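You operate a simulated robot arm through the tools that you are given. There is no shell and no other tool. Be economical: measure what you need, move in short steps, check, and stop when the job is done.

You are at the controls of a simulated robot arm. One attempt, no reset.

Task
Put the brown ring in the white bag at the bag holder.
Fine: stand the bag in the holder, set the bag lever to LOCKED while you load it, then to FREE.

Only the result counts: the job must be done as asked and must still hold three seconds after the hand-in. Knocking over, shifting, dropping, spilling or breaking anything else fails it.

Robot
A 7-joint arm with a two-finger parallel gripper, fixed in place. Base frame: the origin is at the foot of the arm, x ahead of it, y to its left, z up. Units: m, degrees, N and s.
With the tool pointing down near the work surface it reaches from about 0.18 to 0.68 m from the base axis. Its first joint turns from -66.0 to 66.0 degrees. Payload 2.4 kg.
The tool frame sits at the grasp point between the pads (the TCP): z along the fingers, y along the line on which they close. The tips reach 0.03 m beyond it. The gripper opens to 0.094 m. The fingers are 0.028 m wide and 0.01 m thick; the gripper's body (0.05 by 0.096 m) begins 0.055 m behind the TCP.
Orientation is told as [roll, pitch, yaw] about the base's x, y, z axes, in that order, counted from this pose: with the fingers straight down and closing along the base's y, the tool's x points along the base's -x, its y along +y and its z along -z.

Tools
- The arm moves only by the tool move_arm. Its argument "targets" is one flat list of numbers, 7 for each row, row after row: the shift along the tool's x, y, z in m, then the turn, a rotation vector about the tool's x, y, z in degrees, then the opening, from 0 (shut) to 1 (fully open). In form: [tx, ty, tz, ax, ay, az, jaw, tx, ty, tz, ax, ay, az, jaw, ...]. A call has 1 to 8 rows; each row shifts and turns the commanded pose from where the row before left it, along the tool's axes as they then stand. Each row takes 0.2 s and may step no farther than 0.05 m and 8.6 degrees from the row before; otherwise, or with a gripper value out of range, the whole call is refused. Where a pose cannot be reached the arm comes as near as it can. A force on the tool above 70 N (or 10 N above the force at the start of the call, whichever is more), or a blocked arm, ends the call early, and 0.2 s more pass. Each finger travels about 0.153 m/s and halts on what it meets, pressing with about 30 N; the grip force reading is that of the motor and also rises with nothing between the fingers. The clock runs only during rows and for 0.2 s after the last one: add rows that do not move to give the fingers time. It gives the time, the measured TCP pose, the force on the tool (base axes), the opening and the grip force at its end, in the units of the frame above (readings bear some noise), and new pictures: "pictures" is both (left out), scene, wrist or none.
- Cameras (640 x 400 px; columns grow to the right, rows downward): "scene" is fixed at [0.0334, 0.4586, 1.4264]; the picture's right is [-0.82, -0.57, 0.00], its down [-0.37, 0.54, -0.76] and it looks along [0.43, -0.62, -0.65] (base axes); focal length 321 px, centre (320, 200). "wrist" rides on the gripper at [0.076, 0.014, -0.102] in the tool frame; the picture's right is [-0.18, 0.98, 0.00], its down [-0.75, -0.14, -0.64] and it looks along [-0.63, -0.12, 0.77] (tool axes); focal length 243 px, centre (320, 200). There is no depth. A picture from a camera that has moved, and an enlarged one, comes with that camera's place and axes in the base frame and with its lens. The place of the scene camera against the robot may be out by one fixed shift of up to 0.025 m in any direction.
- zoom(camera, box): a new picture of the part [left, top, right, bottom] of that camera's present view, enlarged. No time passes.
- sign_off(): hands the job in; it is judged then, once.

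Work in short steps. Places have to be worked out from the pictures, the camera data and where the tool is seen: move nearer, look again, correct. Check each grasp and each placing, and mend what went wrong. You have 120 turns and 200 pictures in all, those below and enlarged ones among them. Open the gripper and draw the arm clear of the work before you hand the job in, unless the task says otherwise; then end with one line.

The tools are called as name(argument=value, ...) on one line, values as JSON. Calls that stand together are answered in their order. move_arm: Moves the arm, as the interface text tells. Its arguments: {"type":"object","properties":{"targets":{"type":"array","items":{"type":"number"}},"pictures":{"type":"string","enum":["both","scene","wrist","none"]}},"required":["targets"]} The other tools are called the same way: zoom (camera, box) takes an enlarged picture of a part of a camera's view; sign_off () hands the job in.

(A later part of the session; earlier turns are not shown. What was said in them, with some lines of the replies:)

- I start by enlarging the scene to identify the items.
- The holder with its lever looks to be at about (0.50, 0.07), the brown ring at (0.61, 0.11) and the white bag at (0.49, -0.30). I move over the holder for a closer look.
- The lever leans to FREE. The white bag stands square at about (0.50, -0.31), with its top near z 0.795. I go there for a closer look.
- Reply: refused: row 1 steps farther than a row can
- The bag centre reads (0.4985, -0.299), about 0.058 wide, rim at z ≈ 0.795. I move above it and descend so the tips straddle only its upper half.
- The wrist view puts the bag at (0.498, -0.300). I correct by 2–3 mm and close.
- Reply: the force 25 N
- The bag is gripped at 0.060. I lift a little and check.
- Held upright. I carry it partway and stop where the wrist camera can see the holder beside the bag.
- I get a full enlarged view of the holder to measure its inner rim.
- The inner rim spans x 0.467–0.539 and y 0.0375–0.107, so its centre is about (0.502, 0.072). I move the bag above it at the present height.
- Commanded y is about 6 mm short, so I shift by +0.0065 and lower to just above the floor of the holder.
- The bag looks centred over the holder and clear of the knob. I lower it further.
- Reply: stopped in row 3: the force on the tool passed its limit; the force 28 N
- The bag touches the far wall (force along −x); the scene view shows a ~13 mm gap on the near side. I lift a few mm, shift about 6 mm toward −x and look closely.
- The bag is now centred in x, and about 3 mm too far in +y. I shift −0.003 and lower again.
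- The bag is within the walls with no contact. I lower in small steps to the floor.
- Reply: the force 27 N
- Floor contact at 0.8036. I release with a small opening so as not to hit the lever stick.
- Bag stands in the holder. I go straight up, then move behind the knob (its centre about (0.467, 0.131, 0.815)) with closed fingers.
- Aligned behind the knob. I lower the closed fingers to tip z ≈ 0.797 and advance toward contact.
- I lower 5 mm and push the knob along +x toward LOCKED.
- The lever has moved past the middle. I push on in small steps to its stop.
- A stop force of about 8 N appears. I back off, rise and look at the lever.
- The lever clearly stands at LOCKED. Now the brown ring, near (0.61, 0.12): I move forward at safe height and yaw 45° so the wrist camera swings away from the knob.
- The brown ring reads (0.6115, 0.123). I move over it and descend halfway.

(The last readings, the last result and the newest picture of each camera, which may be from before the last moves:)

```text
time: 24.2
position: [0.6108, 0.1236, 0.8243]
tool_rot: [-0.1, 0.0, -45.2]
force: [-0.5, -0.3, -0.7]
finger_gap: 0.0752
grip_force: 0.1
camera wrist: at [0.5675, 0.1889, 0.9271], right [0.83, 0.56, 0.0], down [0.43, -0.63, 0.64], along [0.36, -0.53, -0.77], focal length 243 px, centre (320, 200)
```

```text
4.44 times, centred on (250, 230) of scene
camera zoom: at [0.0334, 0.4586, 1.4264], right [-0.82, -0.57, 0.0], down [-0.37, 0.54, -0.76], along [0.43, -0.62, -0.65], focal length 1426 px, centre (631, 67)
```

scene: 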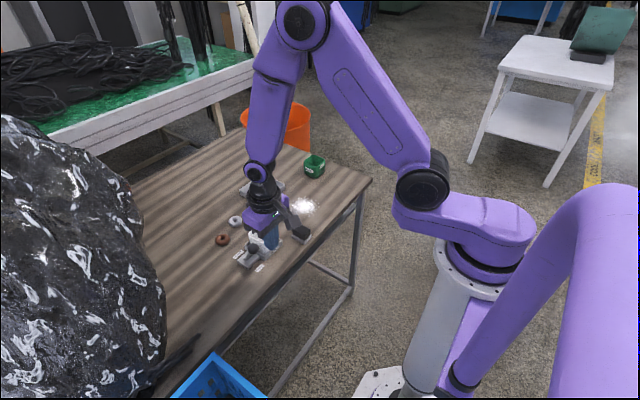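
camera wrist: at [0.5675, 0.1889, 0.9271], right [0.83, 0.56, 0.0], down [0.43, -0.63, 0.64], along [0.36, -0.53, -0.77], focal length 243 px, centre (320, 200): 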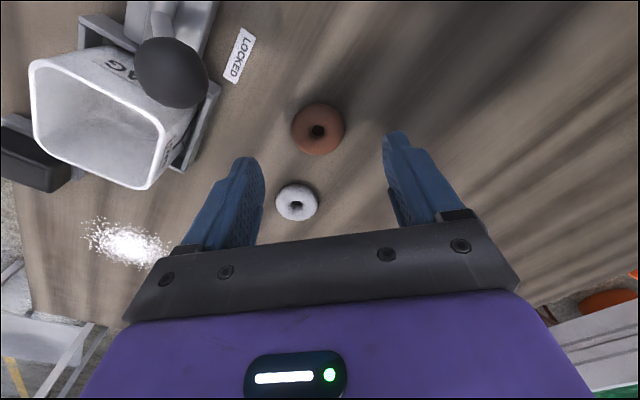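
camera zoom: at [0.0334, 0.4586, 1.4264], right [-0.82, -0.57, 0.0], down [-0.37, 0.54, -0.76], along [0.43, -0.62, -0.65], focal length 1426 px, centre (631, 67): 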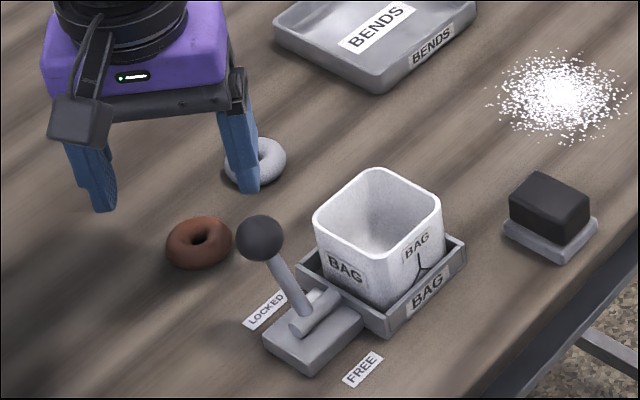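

The ring reads (0.611, 0.122), matching the TCP. I descend to tips just above the table.

move_arm(targets=[0, 0, 0.025, 0, 0, 0, 0.8, 0, 0, 0.02, 0, 0, 0, 0.8, 0, 0, 0.009, 0, 0, 0, 0.8, 0, 0, 0, 0, 0, 0, 0.8], pictures="wrist")

zoom(camera="scene", box=[195, 185, 305, 275])

```text
time: 25.2
position: [0.6111, 0.123, 0.7707]
tool_rot: [-0.1, 0.0, -45.1]
force: [-0.8, -0.2, 2.1]
finger_gap: 0.0748
grip_force: 0.1
camera wrist: at [0.5673, 0.1873, 0.8726], right [0.83, 0.56, 0.0], down [0.43, -0.63, 0.64], along [0.36, -0.53, -0.77], focal length 243 px, centre (320, 200)
```

wrist: 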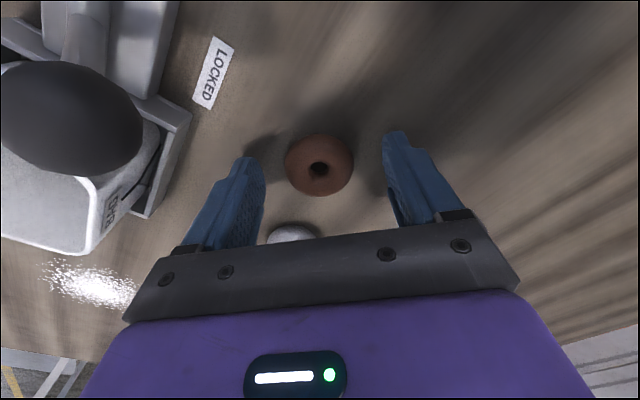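

```text
4.44 times, centred on (250, 230) of scene
camera zoom: at [0.0333, 0.4586, 1.4265], right [-0.82, -0.57, 0.0], down [-0.37, 0.54, -0.76], along [0.43, -0.62, -0.65], focal length 1426 px, centre (631, 67)
```

zoom: 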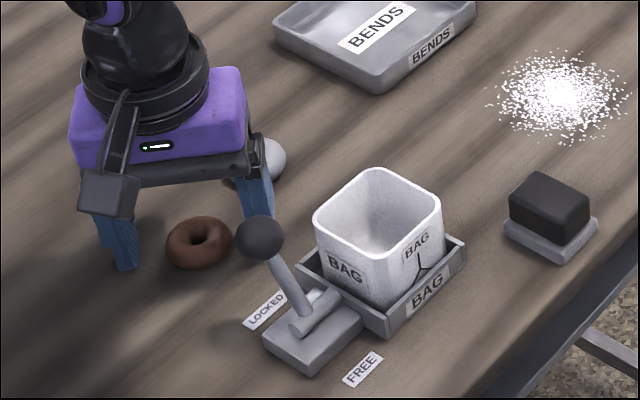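

The ring sits between the pads. I close gently onto it, then lift.

move_arm(targets=[0, 0, 0, 0, 0, 0, 0.55, 0, 0, 0, 0, 0, 0, 0.3, 0, 0, 0, 0, 0, 0, 0.3, 0, 0, -0.03, 0, 0, 0, 0.3, 0, 0, -0.03, 0, 0, 0, 0.3, 0, 0, 0, 0, 0, 0, 0.3], pictures="wrist")

zoom(camera="scene", box=[195, 175, 305, 265])

```text
time: 26.6
position: [0.6085, 0.1258, 0.8322]
tool_rot: [-0.1, 0.1, -45.0]
force: [-0.4, 0.5, -0.1]
finger_gap: 0.0406
grip_force: 29.6
camera wrist: at [0.5652, 0.1901, 0.9342], right [0.83, 0.56, 0.0], down [0.43, -0.63, 0.64], along [0.36, -0.53, -0.77], focal length 243 px, centre (320, 200)
```

wrist: 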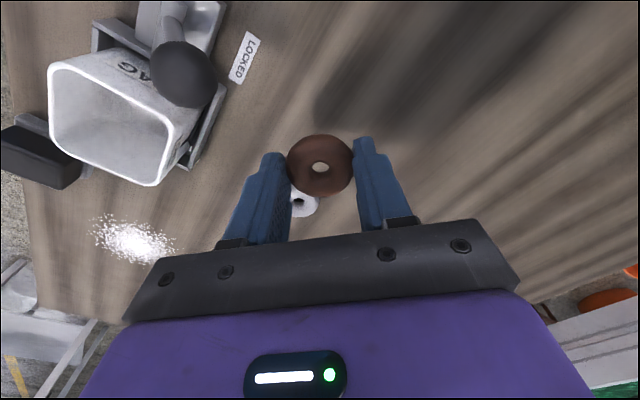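

```text
4.44 times, centred on (250, 220) of scene
camera zoom: at [0.0334, 0.4586, 1.4264], right [-0.82, -0.57, 0.0], down [-0.37, 0.54, -0.76], along [0.43, -0.62, -0.65], focal length 1426 px, centre (631, 111)
```

zoom: 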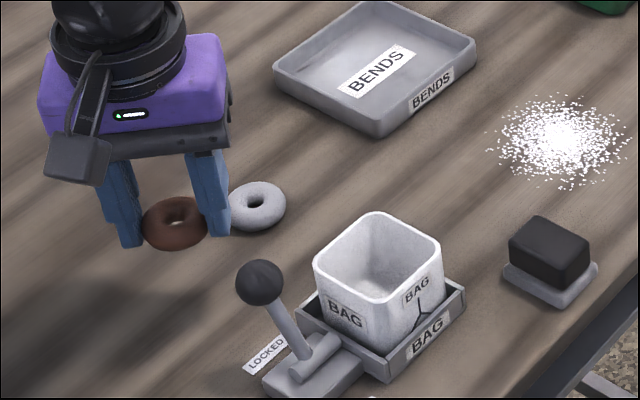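

Ring gripped (0.0406). I raise above knob height and carry it over the bag.

move_arm(targets=[0, 0, -0.03, 0, 0, 0, 0.3, 0, 0, -0.03, 0, 0, 0, 0.3, 0.0124, -0.0397, 0, 0, 0, 0, 0.3, 0.0124, -0.0397, 0, 0, 0, 0, 0.3, 0.0124, -0.0397, 0, 0, 0, 0, 0.3, 0, 0, 0, 0, 0, 0, 0.3], pictures="wrist")

zoom(camera="scene", box=[215, 185, 315, 265])

zoom(camera="wrist", box=[240, 50, 400, 210])

```text
time: 28.0
position: [0.5018, 0.0662, 0.8931]
tool_rot: [-0.1, 0.1, -45.1]
force: [-0.3, -0.2, -0.1]
finger_gap: 0.0407
grip_force: 29.5
camera wrist: at [0.4582, 0.131, 0.9958], right [0.83, 0.56, 0.0], down [0.43, -0.63, 0.64], along [0.36, -0.53, -0.77], focal length 243 px, centre (320, 200)
```

wrist: 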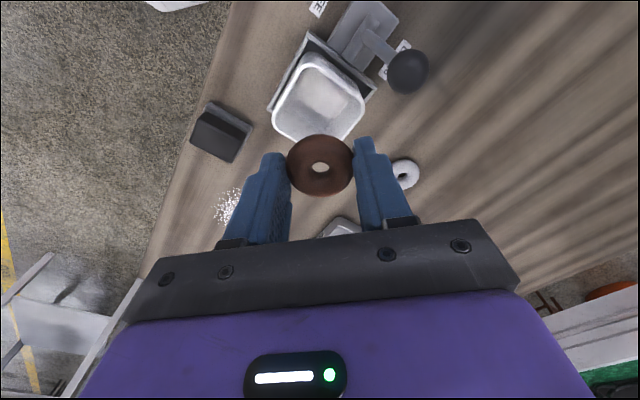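

```text
5.00 times, centred on (265, 225) of scene
camera zoom: at [0.0334, 0.4586, 1.4264], right [-0.82, -0.57, 0.0], down [-0.37, 0.54, -0.76], along [0.43, -0.62, -0.65], focal length 1604 px, centre (595, 75)
```

zoom: 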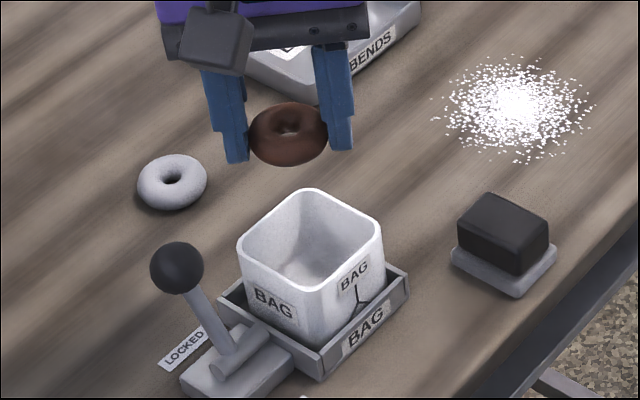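

```text
2.50 times, centred on (320, 130) of wrist
camera zoom: at [0.4582, 0.131, 0.9958], right [0.83, 0.56, 0.0], down [0.43, -0.63, 0.64], along [0.36, -0.53, -0.77], focal length 606 px, centre (320, 375)
```

zoom: 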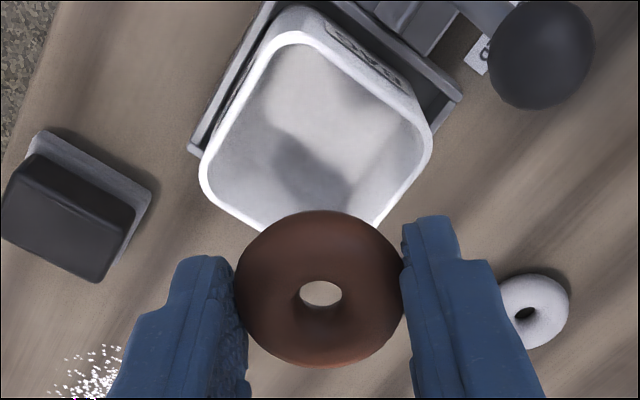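

The bag's rim centre reads (0.498, 0.069). I shift 4 mm to suit and lower so the tips are just above the rim.

move_arm(targets=[0.0039, 0.0006, 0, 0, 0, 0, 0.3, 0, 0, 0.025, 0, 0, 0, 0.3, 0, 0, 0.02, 0, 0, 0, 0.3, 0, 0, 0.01, 0, 0, 0, 0.3, 0, 0, 0, 0, 0, 0, 0.3], pictures="wrist")

zoom(camera="scene", box=[225, 200, 305, 265])

zoom(camera="wrist", box=[220, 60, 420, 240])

```text
time: 29.2
position: [0.4997, 0.0718, 0.8388]
tool_rot: [-0.1, -0.1, -45.1]
force: [0.1, -0.8, 0.0]
finger_gap: 0.0405
grip_force: 29.7
camera wrist: at [0.456, 0.1349, 0.9414], right [0.83, 0.56, 0.0], down [0.43, -0.63, 0.64], along [0.36, -0.53, -0.77], focal length 243 px, centre (320, 200)
```

wrist: 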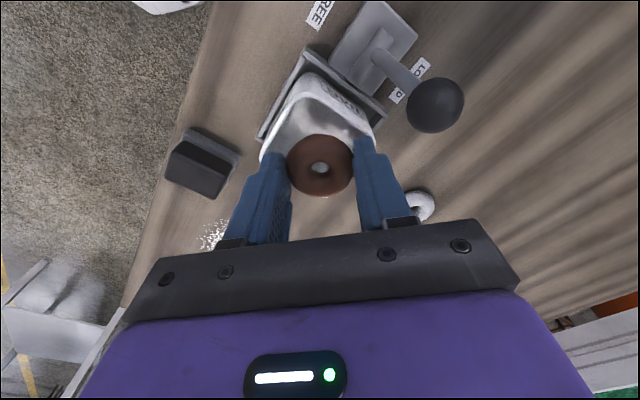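

```text
6.15 times, centred on (265, 232) of scene
camera zoom: at [0.0334, 0.4586, 1.4264], right [-0.82, -0.57, 0.0], down [-0.37, 0.54, -0.76], along [0.43, -0.62, -0.65], focal length 1974 px, centre (658, 0)
```

zoom: 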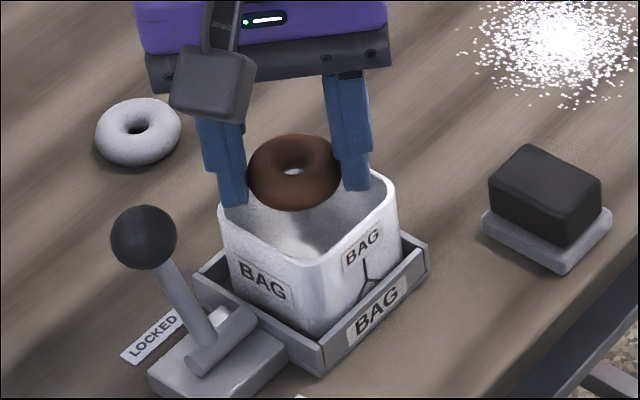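

```text
2.22 times, centred on (320, 150) of wrist
camera zoom: at [0.456, 0.1349, 0.9414], right [0.83, 0.56, 0.0], down [0.43, -0.63, 0.64], along [0.36, -0.53, -0.77], focal length 539 px, centre (320, 311)
```

zoom: 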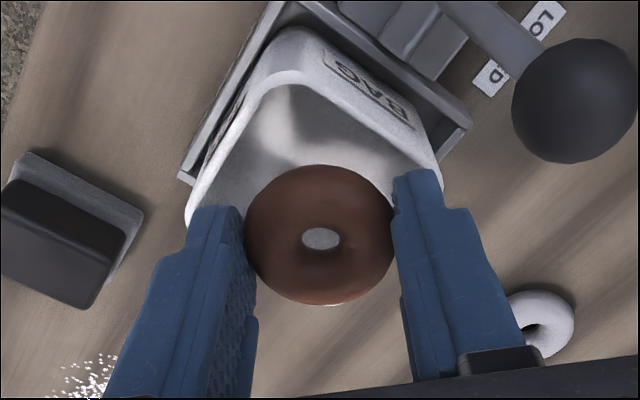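

The ring appears about 3 mm off along both tool axes relative to the bag. I correct and lower 4 mm more.

move_arm(targets=[0.003, -0.003, 0, 0, 0, 0, 0.3, 0, 0, 0.004, 0, 0, 0, 0.3, 0, 0, 0, 0, 0, 0, 0.3], pictures="none")

zoom(camera="scene", box=[240, 205, 290, 250])

zoom(camera="wrist", box=[250, 80, 390, 220])

```text
time: 30.0
position: [0.4954, 0.0709, 0.833]
tool_rot: [-0.2, 0.0, -45.1]
force: [-0.8, -0.1, -0.5]
finger_gap: 0.0404
grip_force: 30.3
```

```text
8.89 times, centred on (265, 228) of scene
camera zoom: at [0.0334, 0.4586, 1.4264], right [-0.82, -0.57, 0.0], down [-0.37, 0.54, -0.76], along [0.43, -0.62, -0.65], focal length 2851 px, centre (809, -44)
```

zoom: 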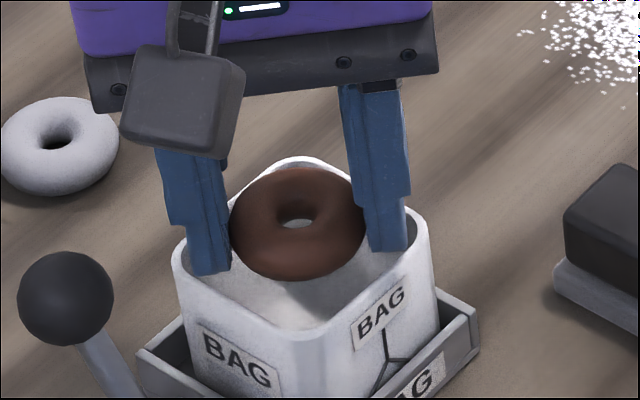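

```text
2.86 times, centred on (320, 150) of wrist
camera zoom: at [0.451, 0.135, 0.9357], right [0.83, 0.56, 0.0], down [0.43, -0.63, 0.64], along [0.36, -0.53, -0.77], focal length 693 px, centre (320, 343)
```

zoom: 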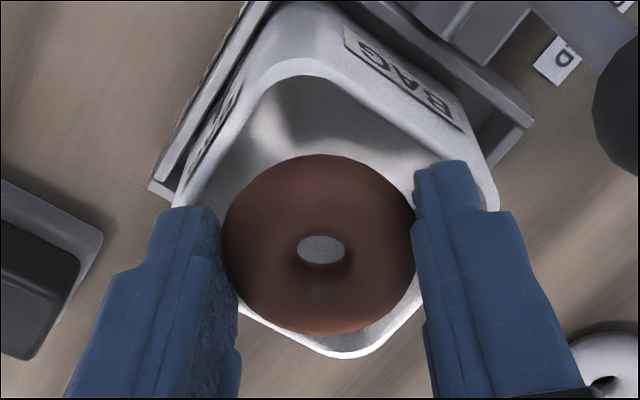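

The ring is now centred over the opening within a couple of mm in both views. I release it.

move_arm(targets=[0, 0, 0, 0, 0, 0, 0.62, 0, 0, 0, 0, 0, 0, 0.62, 0, 0, 0, 0, 0, 0, 0.62], pictures="wrist")

zoom(camera="scene", box=[225, 200, 305, 265])

```text
time: 30.8
position: [0.4931, 0.0701, 0.833]
tool_rot: [-0.1, 0.1, -45.1]
force: [1.2, -0.1, -0.4]
finger_gap: 0.0586
grip_force: 0.1
camera wrist: at [0.451, 0.1349, 0.9357], right [0.83, 0.56, 0.0], down [0.43, -0.63, 0.64], along [0.36, -0.53, -0.77], focal length 243 px, centre (320, 200)
```

wrist: 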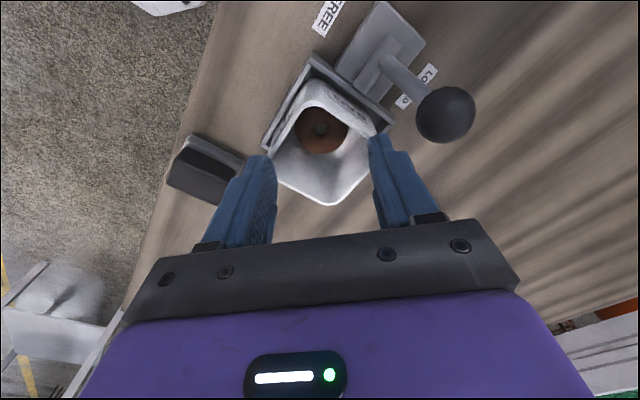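

```text
6.15 times, centred on (265, 232) of scene
camera zoom: at [0.0334, 0.4586, 1.4264], right [-0.82, -0.57, 0.0], down [-0.37, 0.54, -0.76], along [0.43, -0.62, -0.65], focal length 1974 px, centre (658, 0)
```

zoom: 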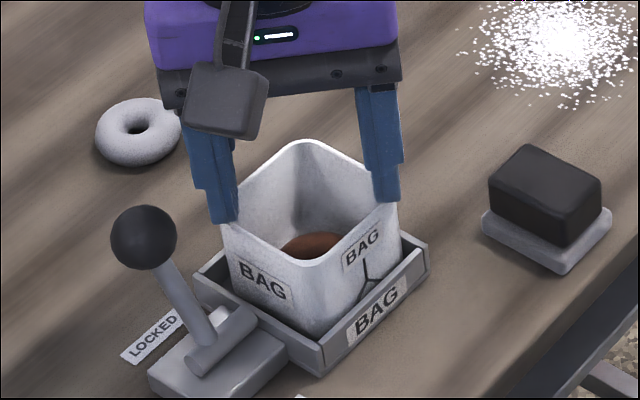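

The ring lies in the bag. I rise, close and yaw back to square.

move_arm(targets=[0, 0, -0.04, 0, 0, 0, 0.62, 0, 0, -0.04, 0, 0, 0, 0.62, 0, 0, 0, 0, 0, -7.5, 0.3, 0, 0, 0, 0, 0, -7.5, 0, 0, 0, 0, 0, 0, -7.5, 0, 0, 0, 0, 0, 0, -7.5, 0, 0, 0, 0, 0, 0, -7.5, 0, 0, 0, 0, 0, 0, -7.5, 0], pictures="wrist")

zoom(camera="scene", box=[215, 195, 305, 265])

```text
time: 32.6
position: [0.4949, 0.0709, 0.9107]
tool_rot: [0.0, 0.0, 0.0]
force: [0.3, -0.2, 0.3]
finger_gap: 0.0
grip_force: 30.0
camera wrist: at [0.4178, 0.0854, 1.0141], right [0.18, 0.98, 0.0], down [0.76, -0.14, 0.64], along [0.63, -0.12, -0.77], focal length 243 px, centre (320, 200)
```

wrist: 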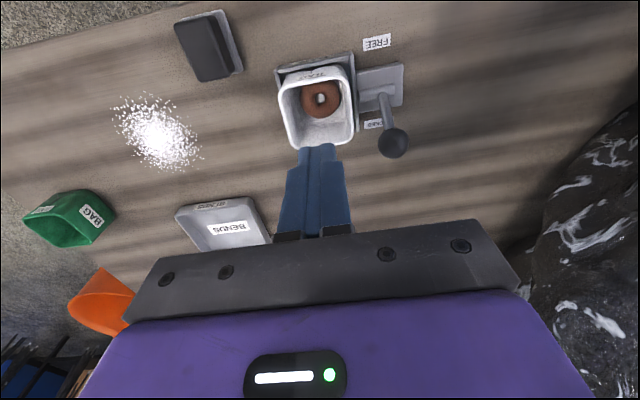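

```text
5.71 times, centred on (260, 230) of scene
camera zoom: at [0.0334, 0.4586, 1.4264], right [-0.82, -0.57, 0.0], down [-0.37, 0.54, -0.76], along [0.43, -0.62, -0.65], focal length 1833 px, centre (663, 29)
```

zoom: 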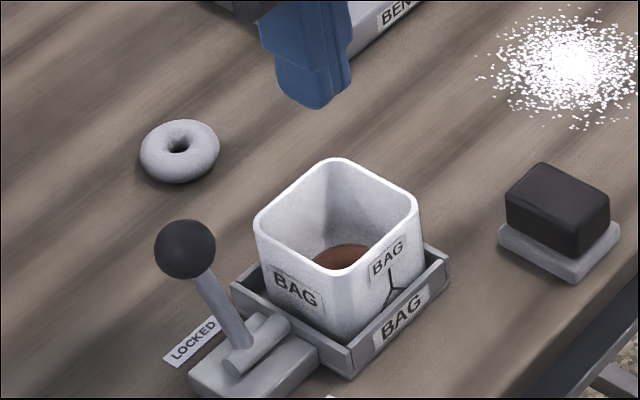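

Knob reads (0.528, 0.130). I go to its far side (x 0.582), descend, and come up to it.

move_arm(targets=[-0.029, 0.02, 0, 0, 0, 0, 0, -0.029, 0.02, 0, 0, 0, 0, 0, -0.029, 0.02, 0, 0, 0, 0, 0, 0, 0, 0.03, 0, 0, 0, 0, 0, 0, 0.03, 0, 0, 0, 0, 0, 0, 0.026, 0, 0, 0, 0, 0, 0, 0, 0, 0, 0, 0], pictures="wrist")

zoom(camera="scene", box=[205, 195, 305, 275])

```text
time: 34.2
position: [0.5807, 0.1294, 0.8258]
tool_rot: [0.0, 0.2, -0.1]
force: [-1.4, -0.3, -0.3]
finger_gap: 0.0
grip_force: 29.8
camera wrist: at [0.5043, 0.1443, 0.9287], right [0.19, 0.98, 0.0], down [0.75, -0.14, 0.64], along [0.63, -0.12, -0.77], focal length 243 px, centre (320, 200)
```

wrist: 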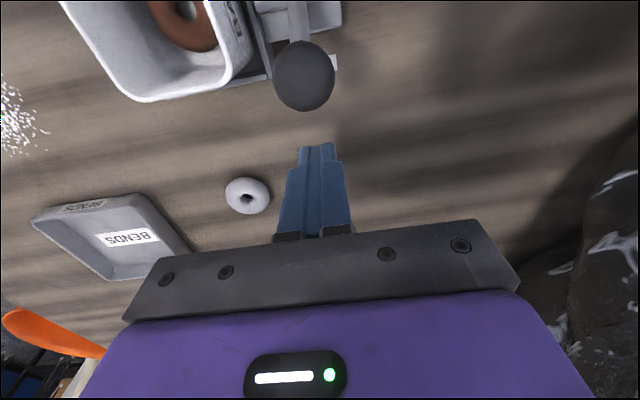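

```text
5.00 times, centred on (255, 235) of scene
camera zoom: at [0.0334, 0.4586, 1.4264], right [-0.82, -0.57, 0.0], down [-0.37, 0.54, -0.76], along [0.43, -0.62, -0.65], focal length 1604 px, centre (645, 25)
```

zoom: 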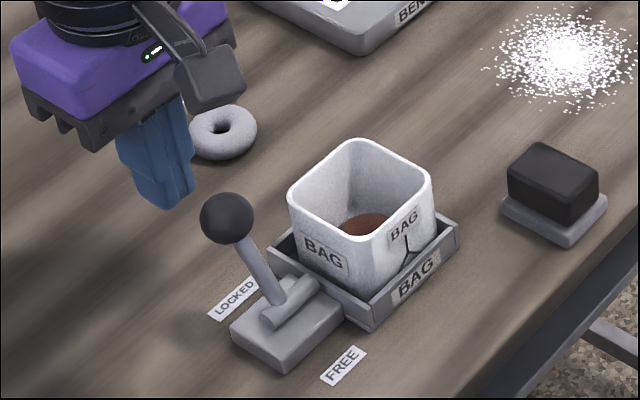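

Aligned. I push along −x toward FREE.

move_arm(targets=[0.012, 0, 0.001, 0, 0, 0, 0, 0.012, 0, 0, 0, 0, 0, 0, 0.011, 0, 0, 0, 0, 0, 0, 0.011, 0, 0, 0, 0, 0, 0, 0.011, 0, 0, 0, 0, 0, 0, 0.011, 0, 0, 0, 0, 0, 0, 0.006, 0, 0, 0, 0, 0, 0, 0, 0, 0, 0, 0, 0, 0], pictures="none")

zoom(camera="scene", box=[205, 195, 305, 275])

```text
time: 36.0
position: [0.5061, 0.1308, 0.8237]
tool_rot: [-0.1, 0.1, 0.0]
force: [0.7, -0.1, 0.0]
finger_gap: 0.0
grip_force: 29.8
```

```text
5.00 times, centred on (255, 235) of scene
camera zoom: at [0.0334, 0.4586, 1.4264], right [-0.82, -0.57, 0.0], down [-0.37, 0.54, -0.76], along [0.43, -0.62, -0.65], focal length 1604 px, centre (645, 25)
```

zoom: 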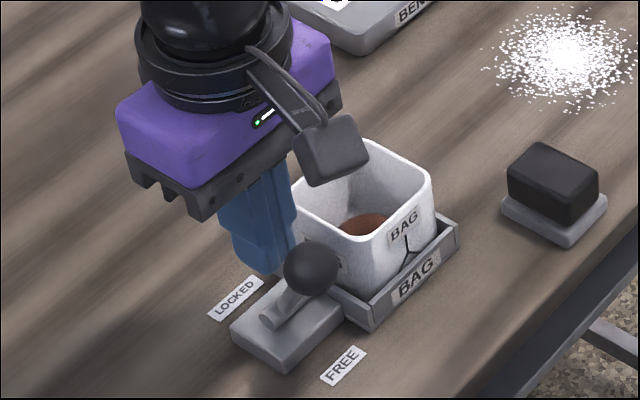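

The lever leans to FREE. I push a little more until I feel the stop.

move_arm(targets=[0.005, 0, 0, 0, 0, 0, 0, 0.004, 0, 0, 0, 0, 0, 0, 0.003, 0, 0, 0, 0, 0, 0, 0, 0, 0, 0, 0, 0, 0], pictures="none")

```text
time: 37.0
position: [0.4977, 0.1297, 0.8264]
tool_rot: [0.2, -0.6, -0.2]
force: [22.3, -4.7, 7.8]
finger_gap: 0.0
grip_force: 30.0
```

Stop felt (22 N). I back off along +x, rise clear, retreat and check the final state.

move_arm(targets=[-0.02, 0, 0, 0, 0, 0, 0, -0.03, 0, 0, 0, 0, 0, 0, 0, 0, -0.04, 0, 0, 0, 0, 0, 0, -0.04, 0, 0, 0, 0, 0, 0, -0.04, 0, 0, 0, 0.3, 0, 0.04, -0.02, 0, 0, 0, 0.7, 0, 0.045, -0.01, 0, 0, 0, 1, 0, 0, 0, 0, 0, 0, 1], pictures="both")

zoom(camera="scene", box=[205, 195, 305, 275])

```text
time: 38.8
position: [0.5452, 0.213, 0.9743]
tool_rot: [-0.1, 0.3, -0.3]
force: [-4.1, -20.3, -6.3]
finger_gap: 0.0821
grip_force: 0.0
camera wrist: at [0.4687, 0.2289, 1.0775], right [0.19, 0.98, -0.01], down [0.76, -0.14, 0.64], along [0.63, -0.12, -0.77], focal length 243 px, centre (320, 200)
```

scene: 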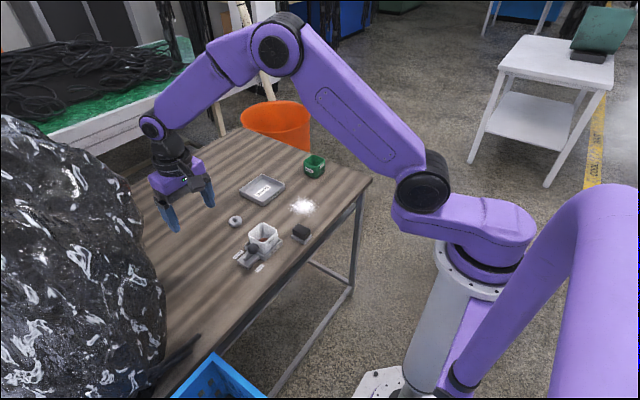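
wrist: 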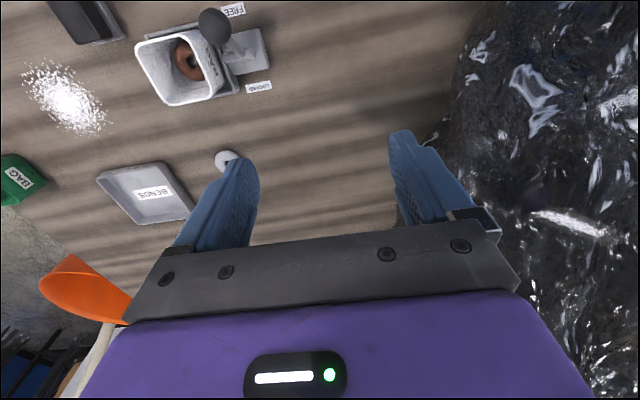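

```text
5.00 times, centred on (255, 235) of scene
camera zoom: at [0.0334, 0.458, 1.4267], right [-0.82, -0.57, 0.0], down [-0.37, 0.54, -0.76], along [0.43, -0.62, -0.66], focal length 1604 px, centre (645, 25)
```

zoom: 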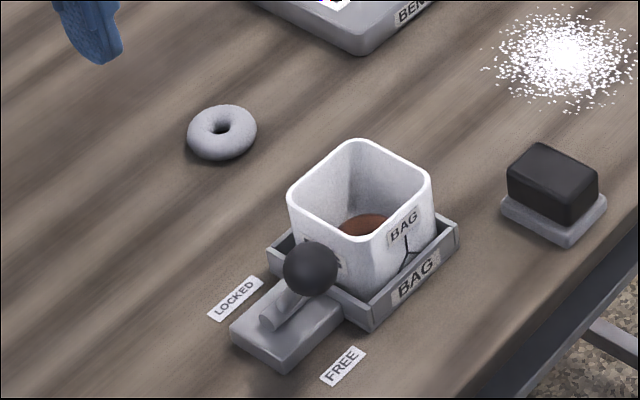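

The lever is FREE, but a −y force shows the left finger touches the big rock sack. I move back −y at once.

move_arm(targets=[0, -0.03, 0, 0, 0, 0, 0.8, 0.03, -0.03, 0, 0, 0, 0, 0.8, 0.04, -0.02, 0, 0, 0, 0, 0.8, 0.04, 0, 0, 0, 0, 0, 1, 0.04, 0, 0, 0, 0, 0, 1, 0, 0, 0, 0, 0, 0, 1], pictures="both")

zoom(camera="scene", box=[205, 195, 305, 275])

```text
time: 40.2
position: [0.3944, 0.1377, 0.9769]
tool_rot: [0.0, 0.2, -0.1]
force: [0.9, -0.3, 0.4]
finger_gap: 0.094
grip_force: 0.1
camera wrist: at [0.3189, 0.1519, 1.0789], right [0.19, 0.98, 0.0], down [0.75, -0.14, 0.64], along [0.63, -0.12, -0.77], focal length 243 px, centre (320, 200)
```

scene: 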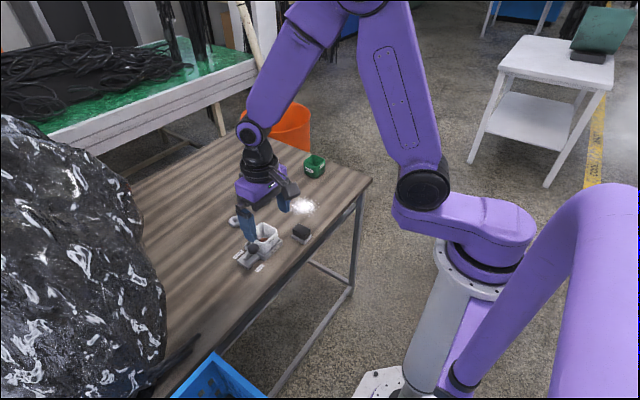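
wrist: 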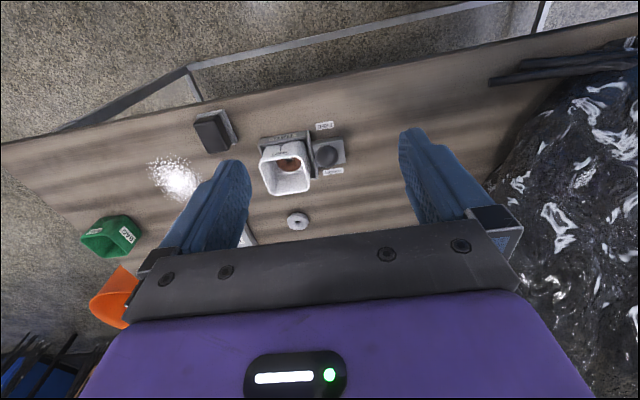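

```text
5.00 times, centred on (255, 235) of scene
camera zoom: at [0.0334, 0.4586, 1.4264], right [-0.82, -0.57, 0.0], down [-0.37, 0.54, -0.76], along [0.43, -0.62, -0.65], focal length 1604 px, centre (645, 25)
```

zoom: 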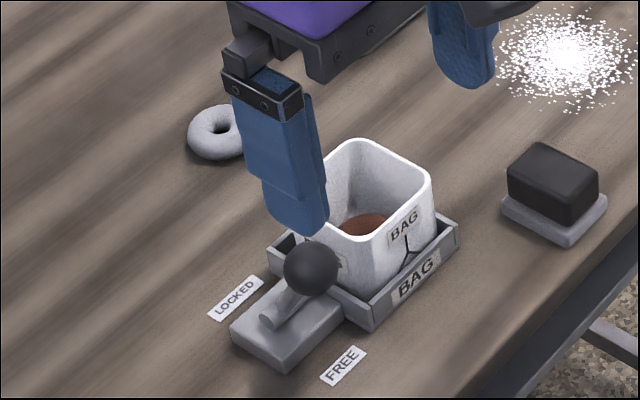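

The pictures show the ring in the white bag, the bag standing in the holder and the lever at FREE. The rock looks unmoved, the gripper is open and the arm is clear, so I hand in.

sign_off()

```text
The job is handed in.
```

The brown ring is in the white bag, which stands in the holder. I set the lever to LOCKED before loading the ring and then to FREE; while I drew the arm back, a finger pressed the big rock at about 20 N, and it shows no movement in the pictures.
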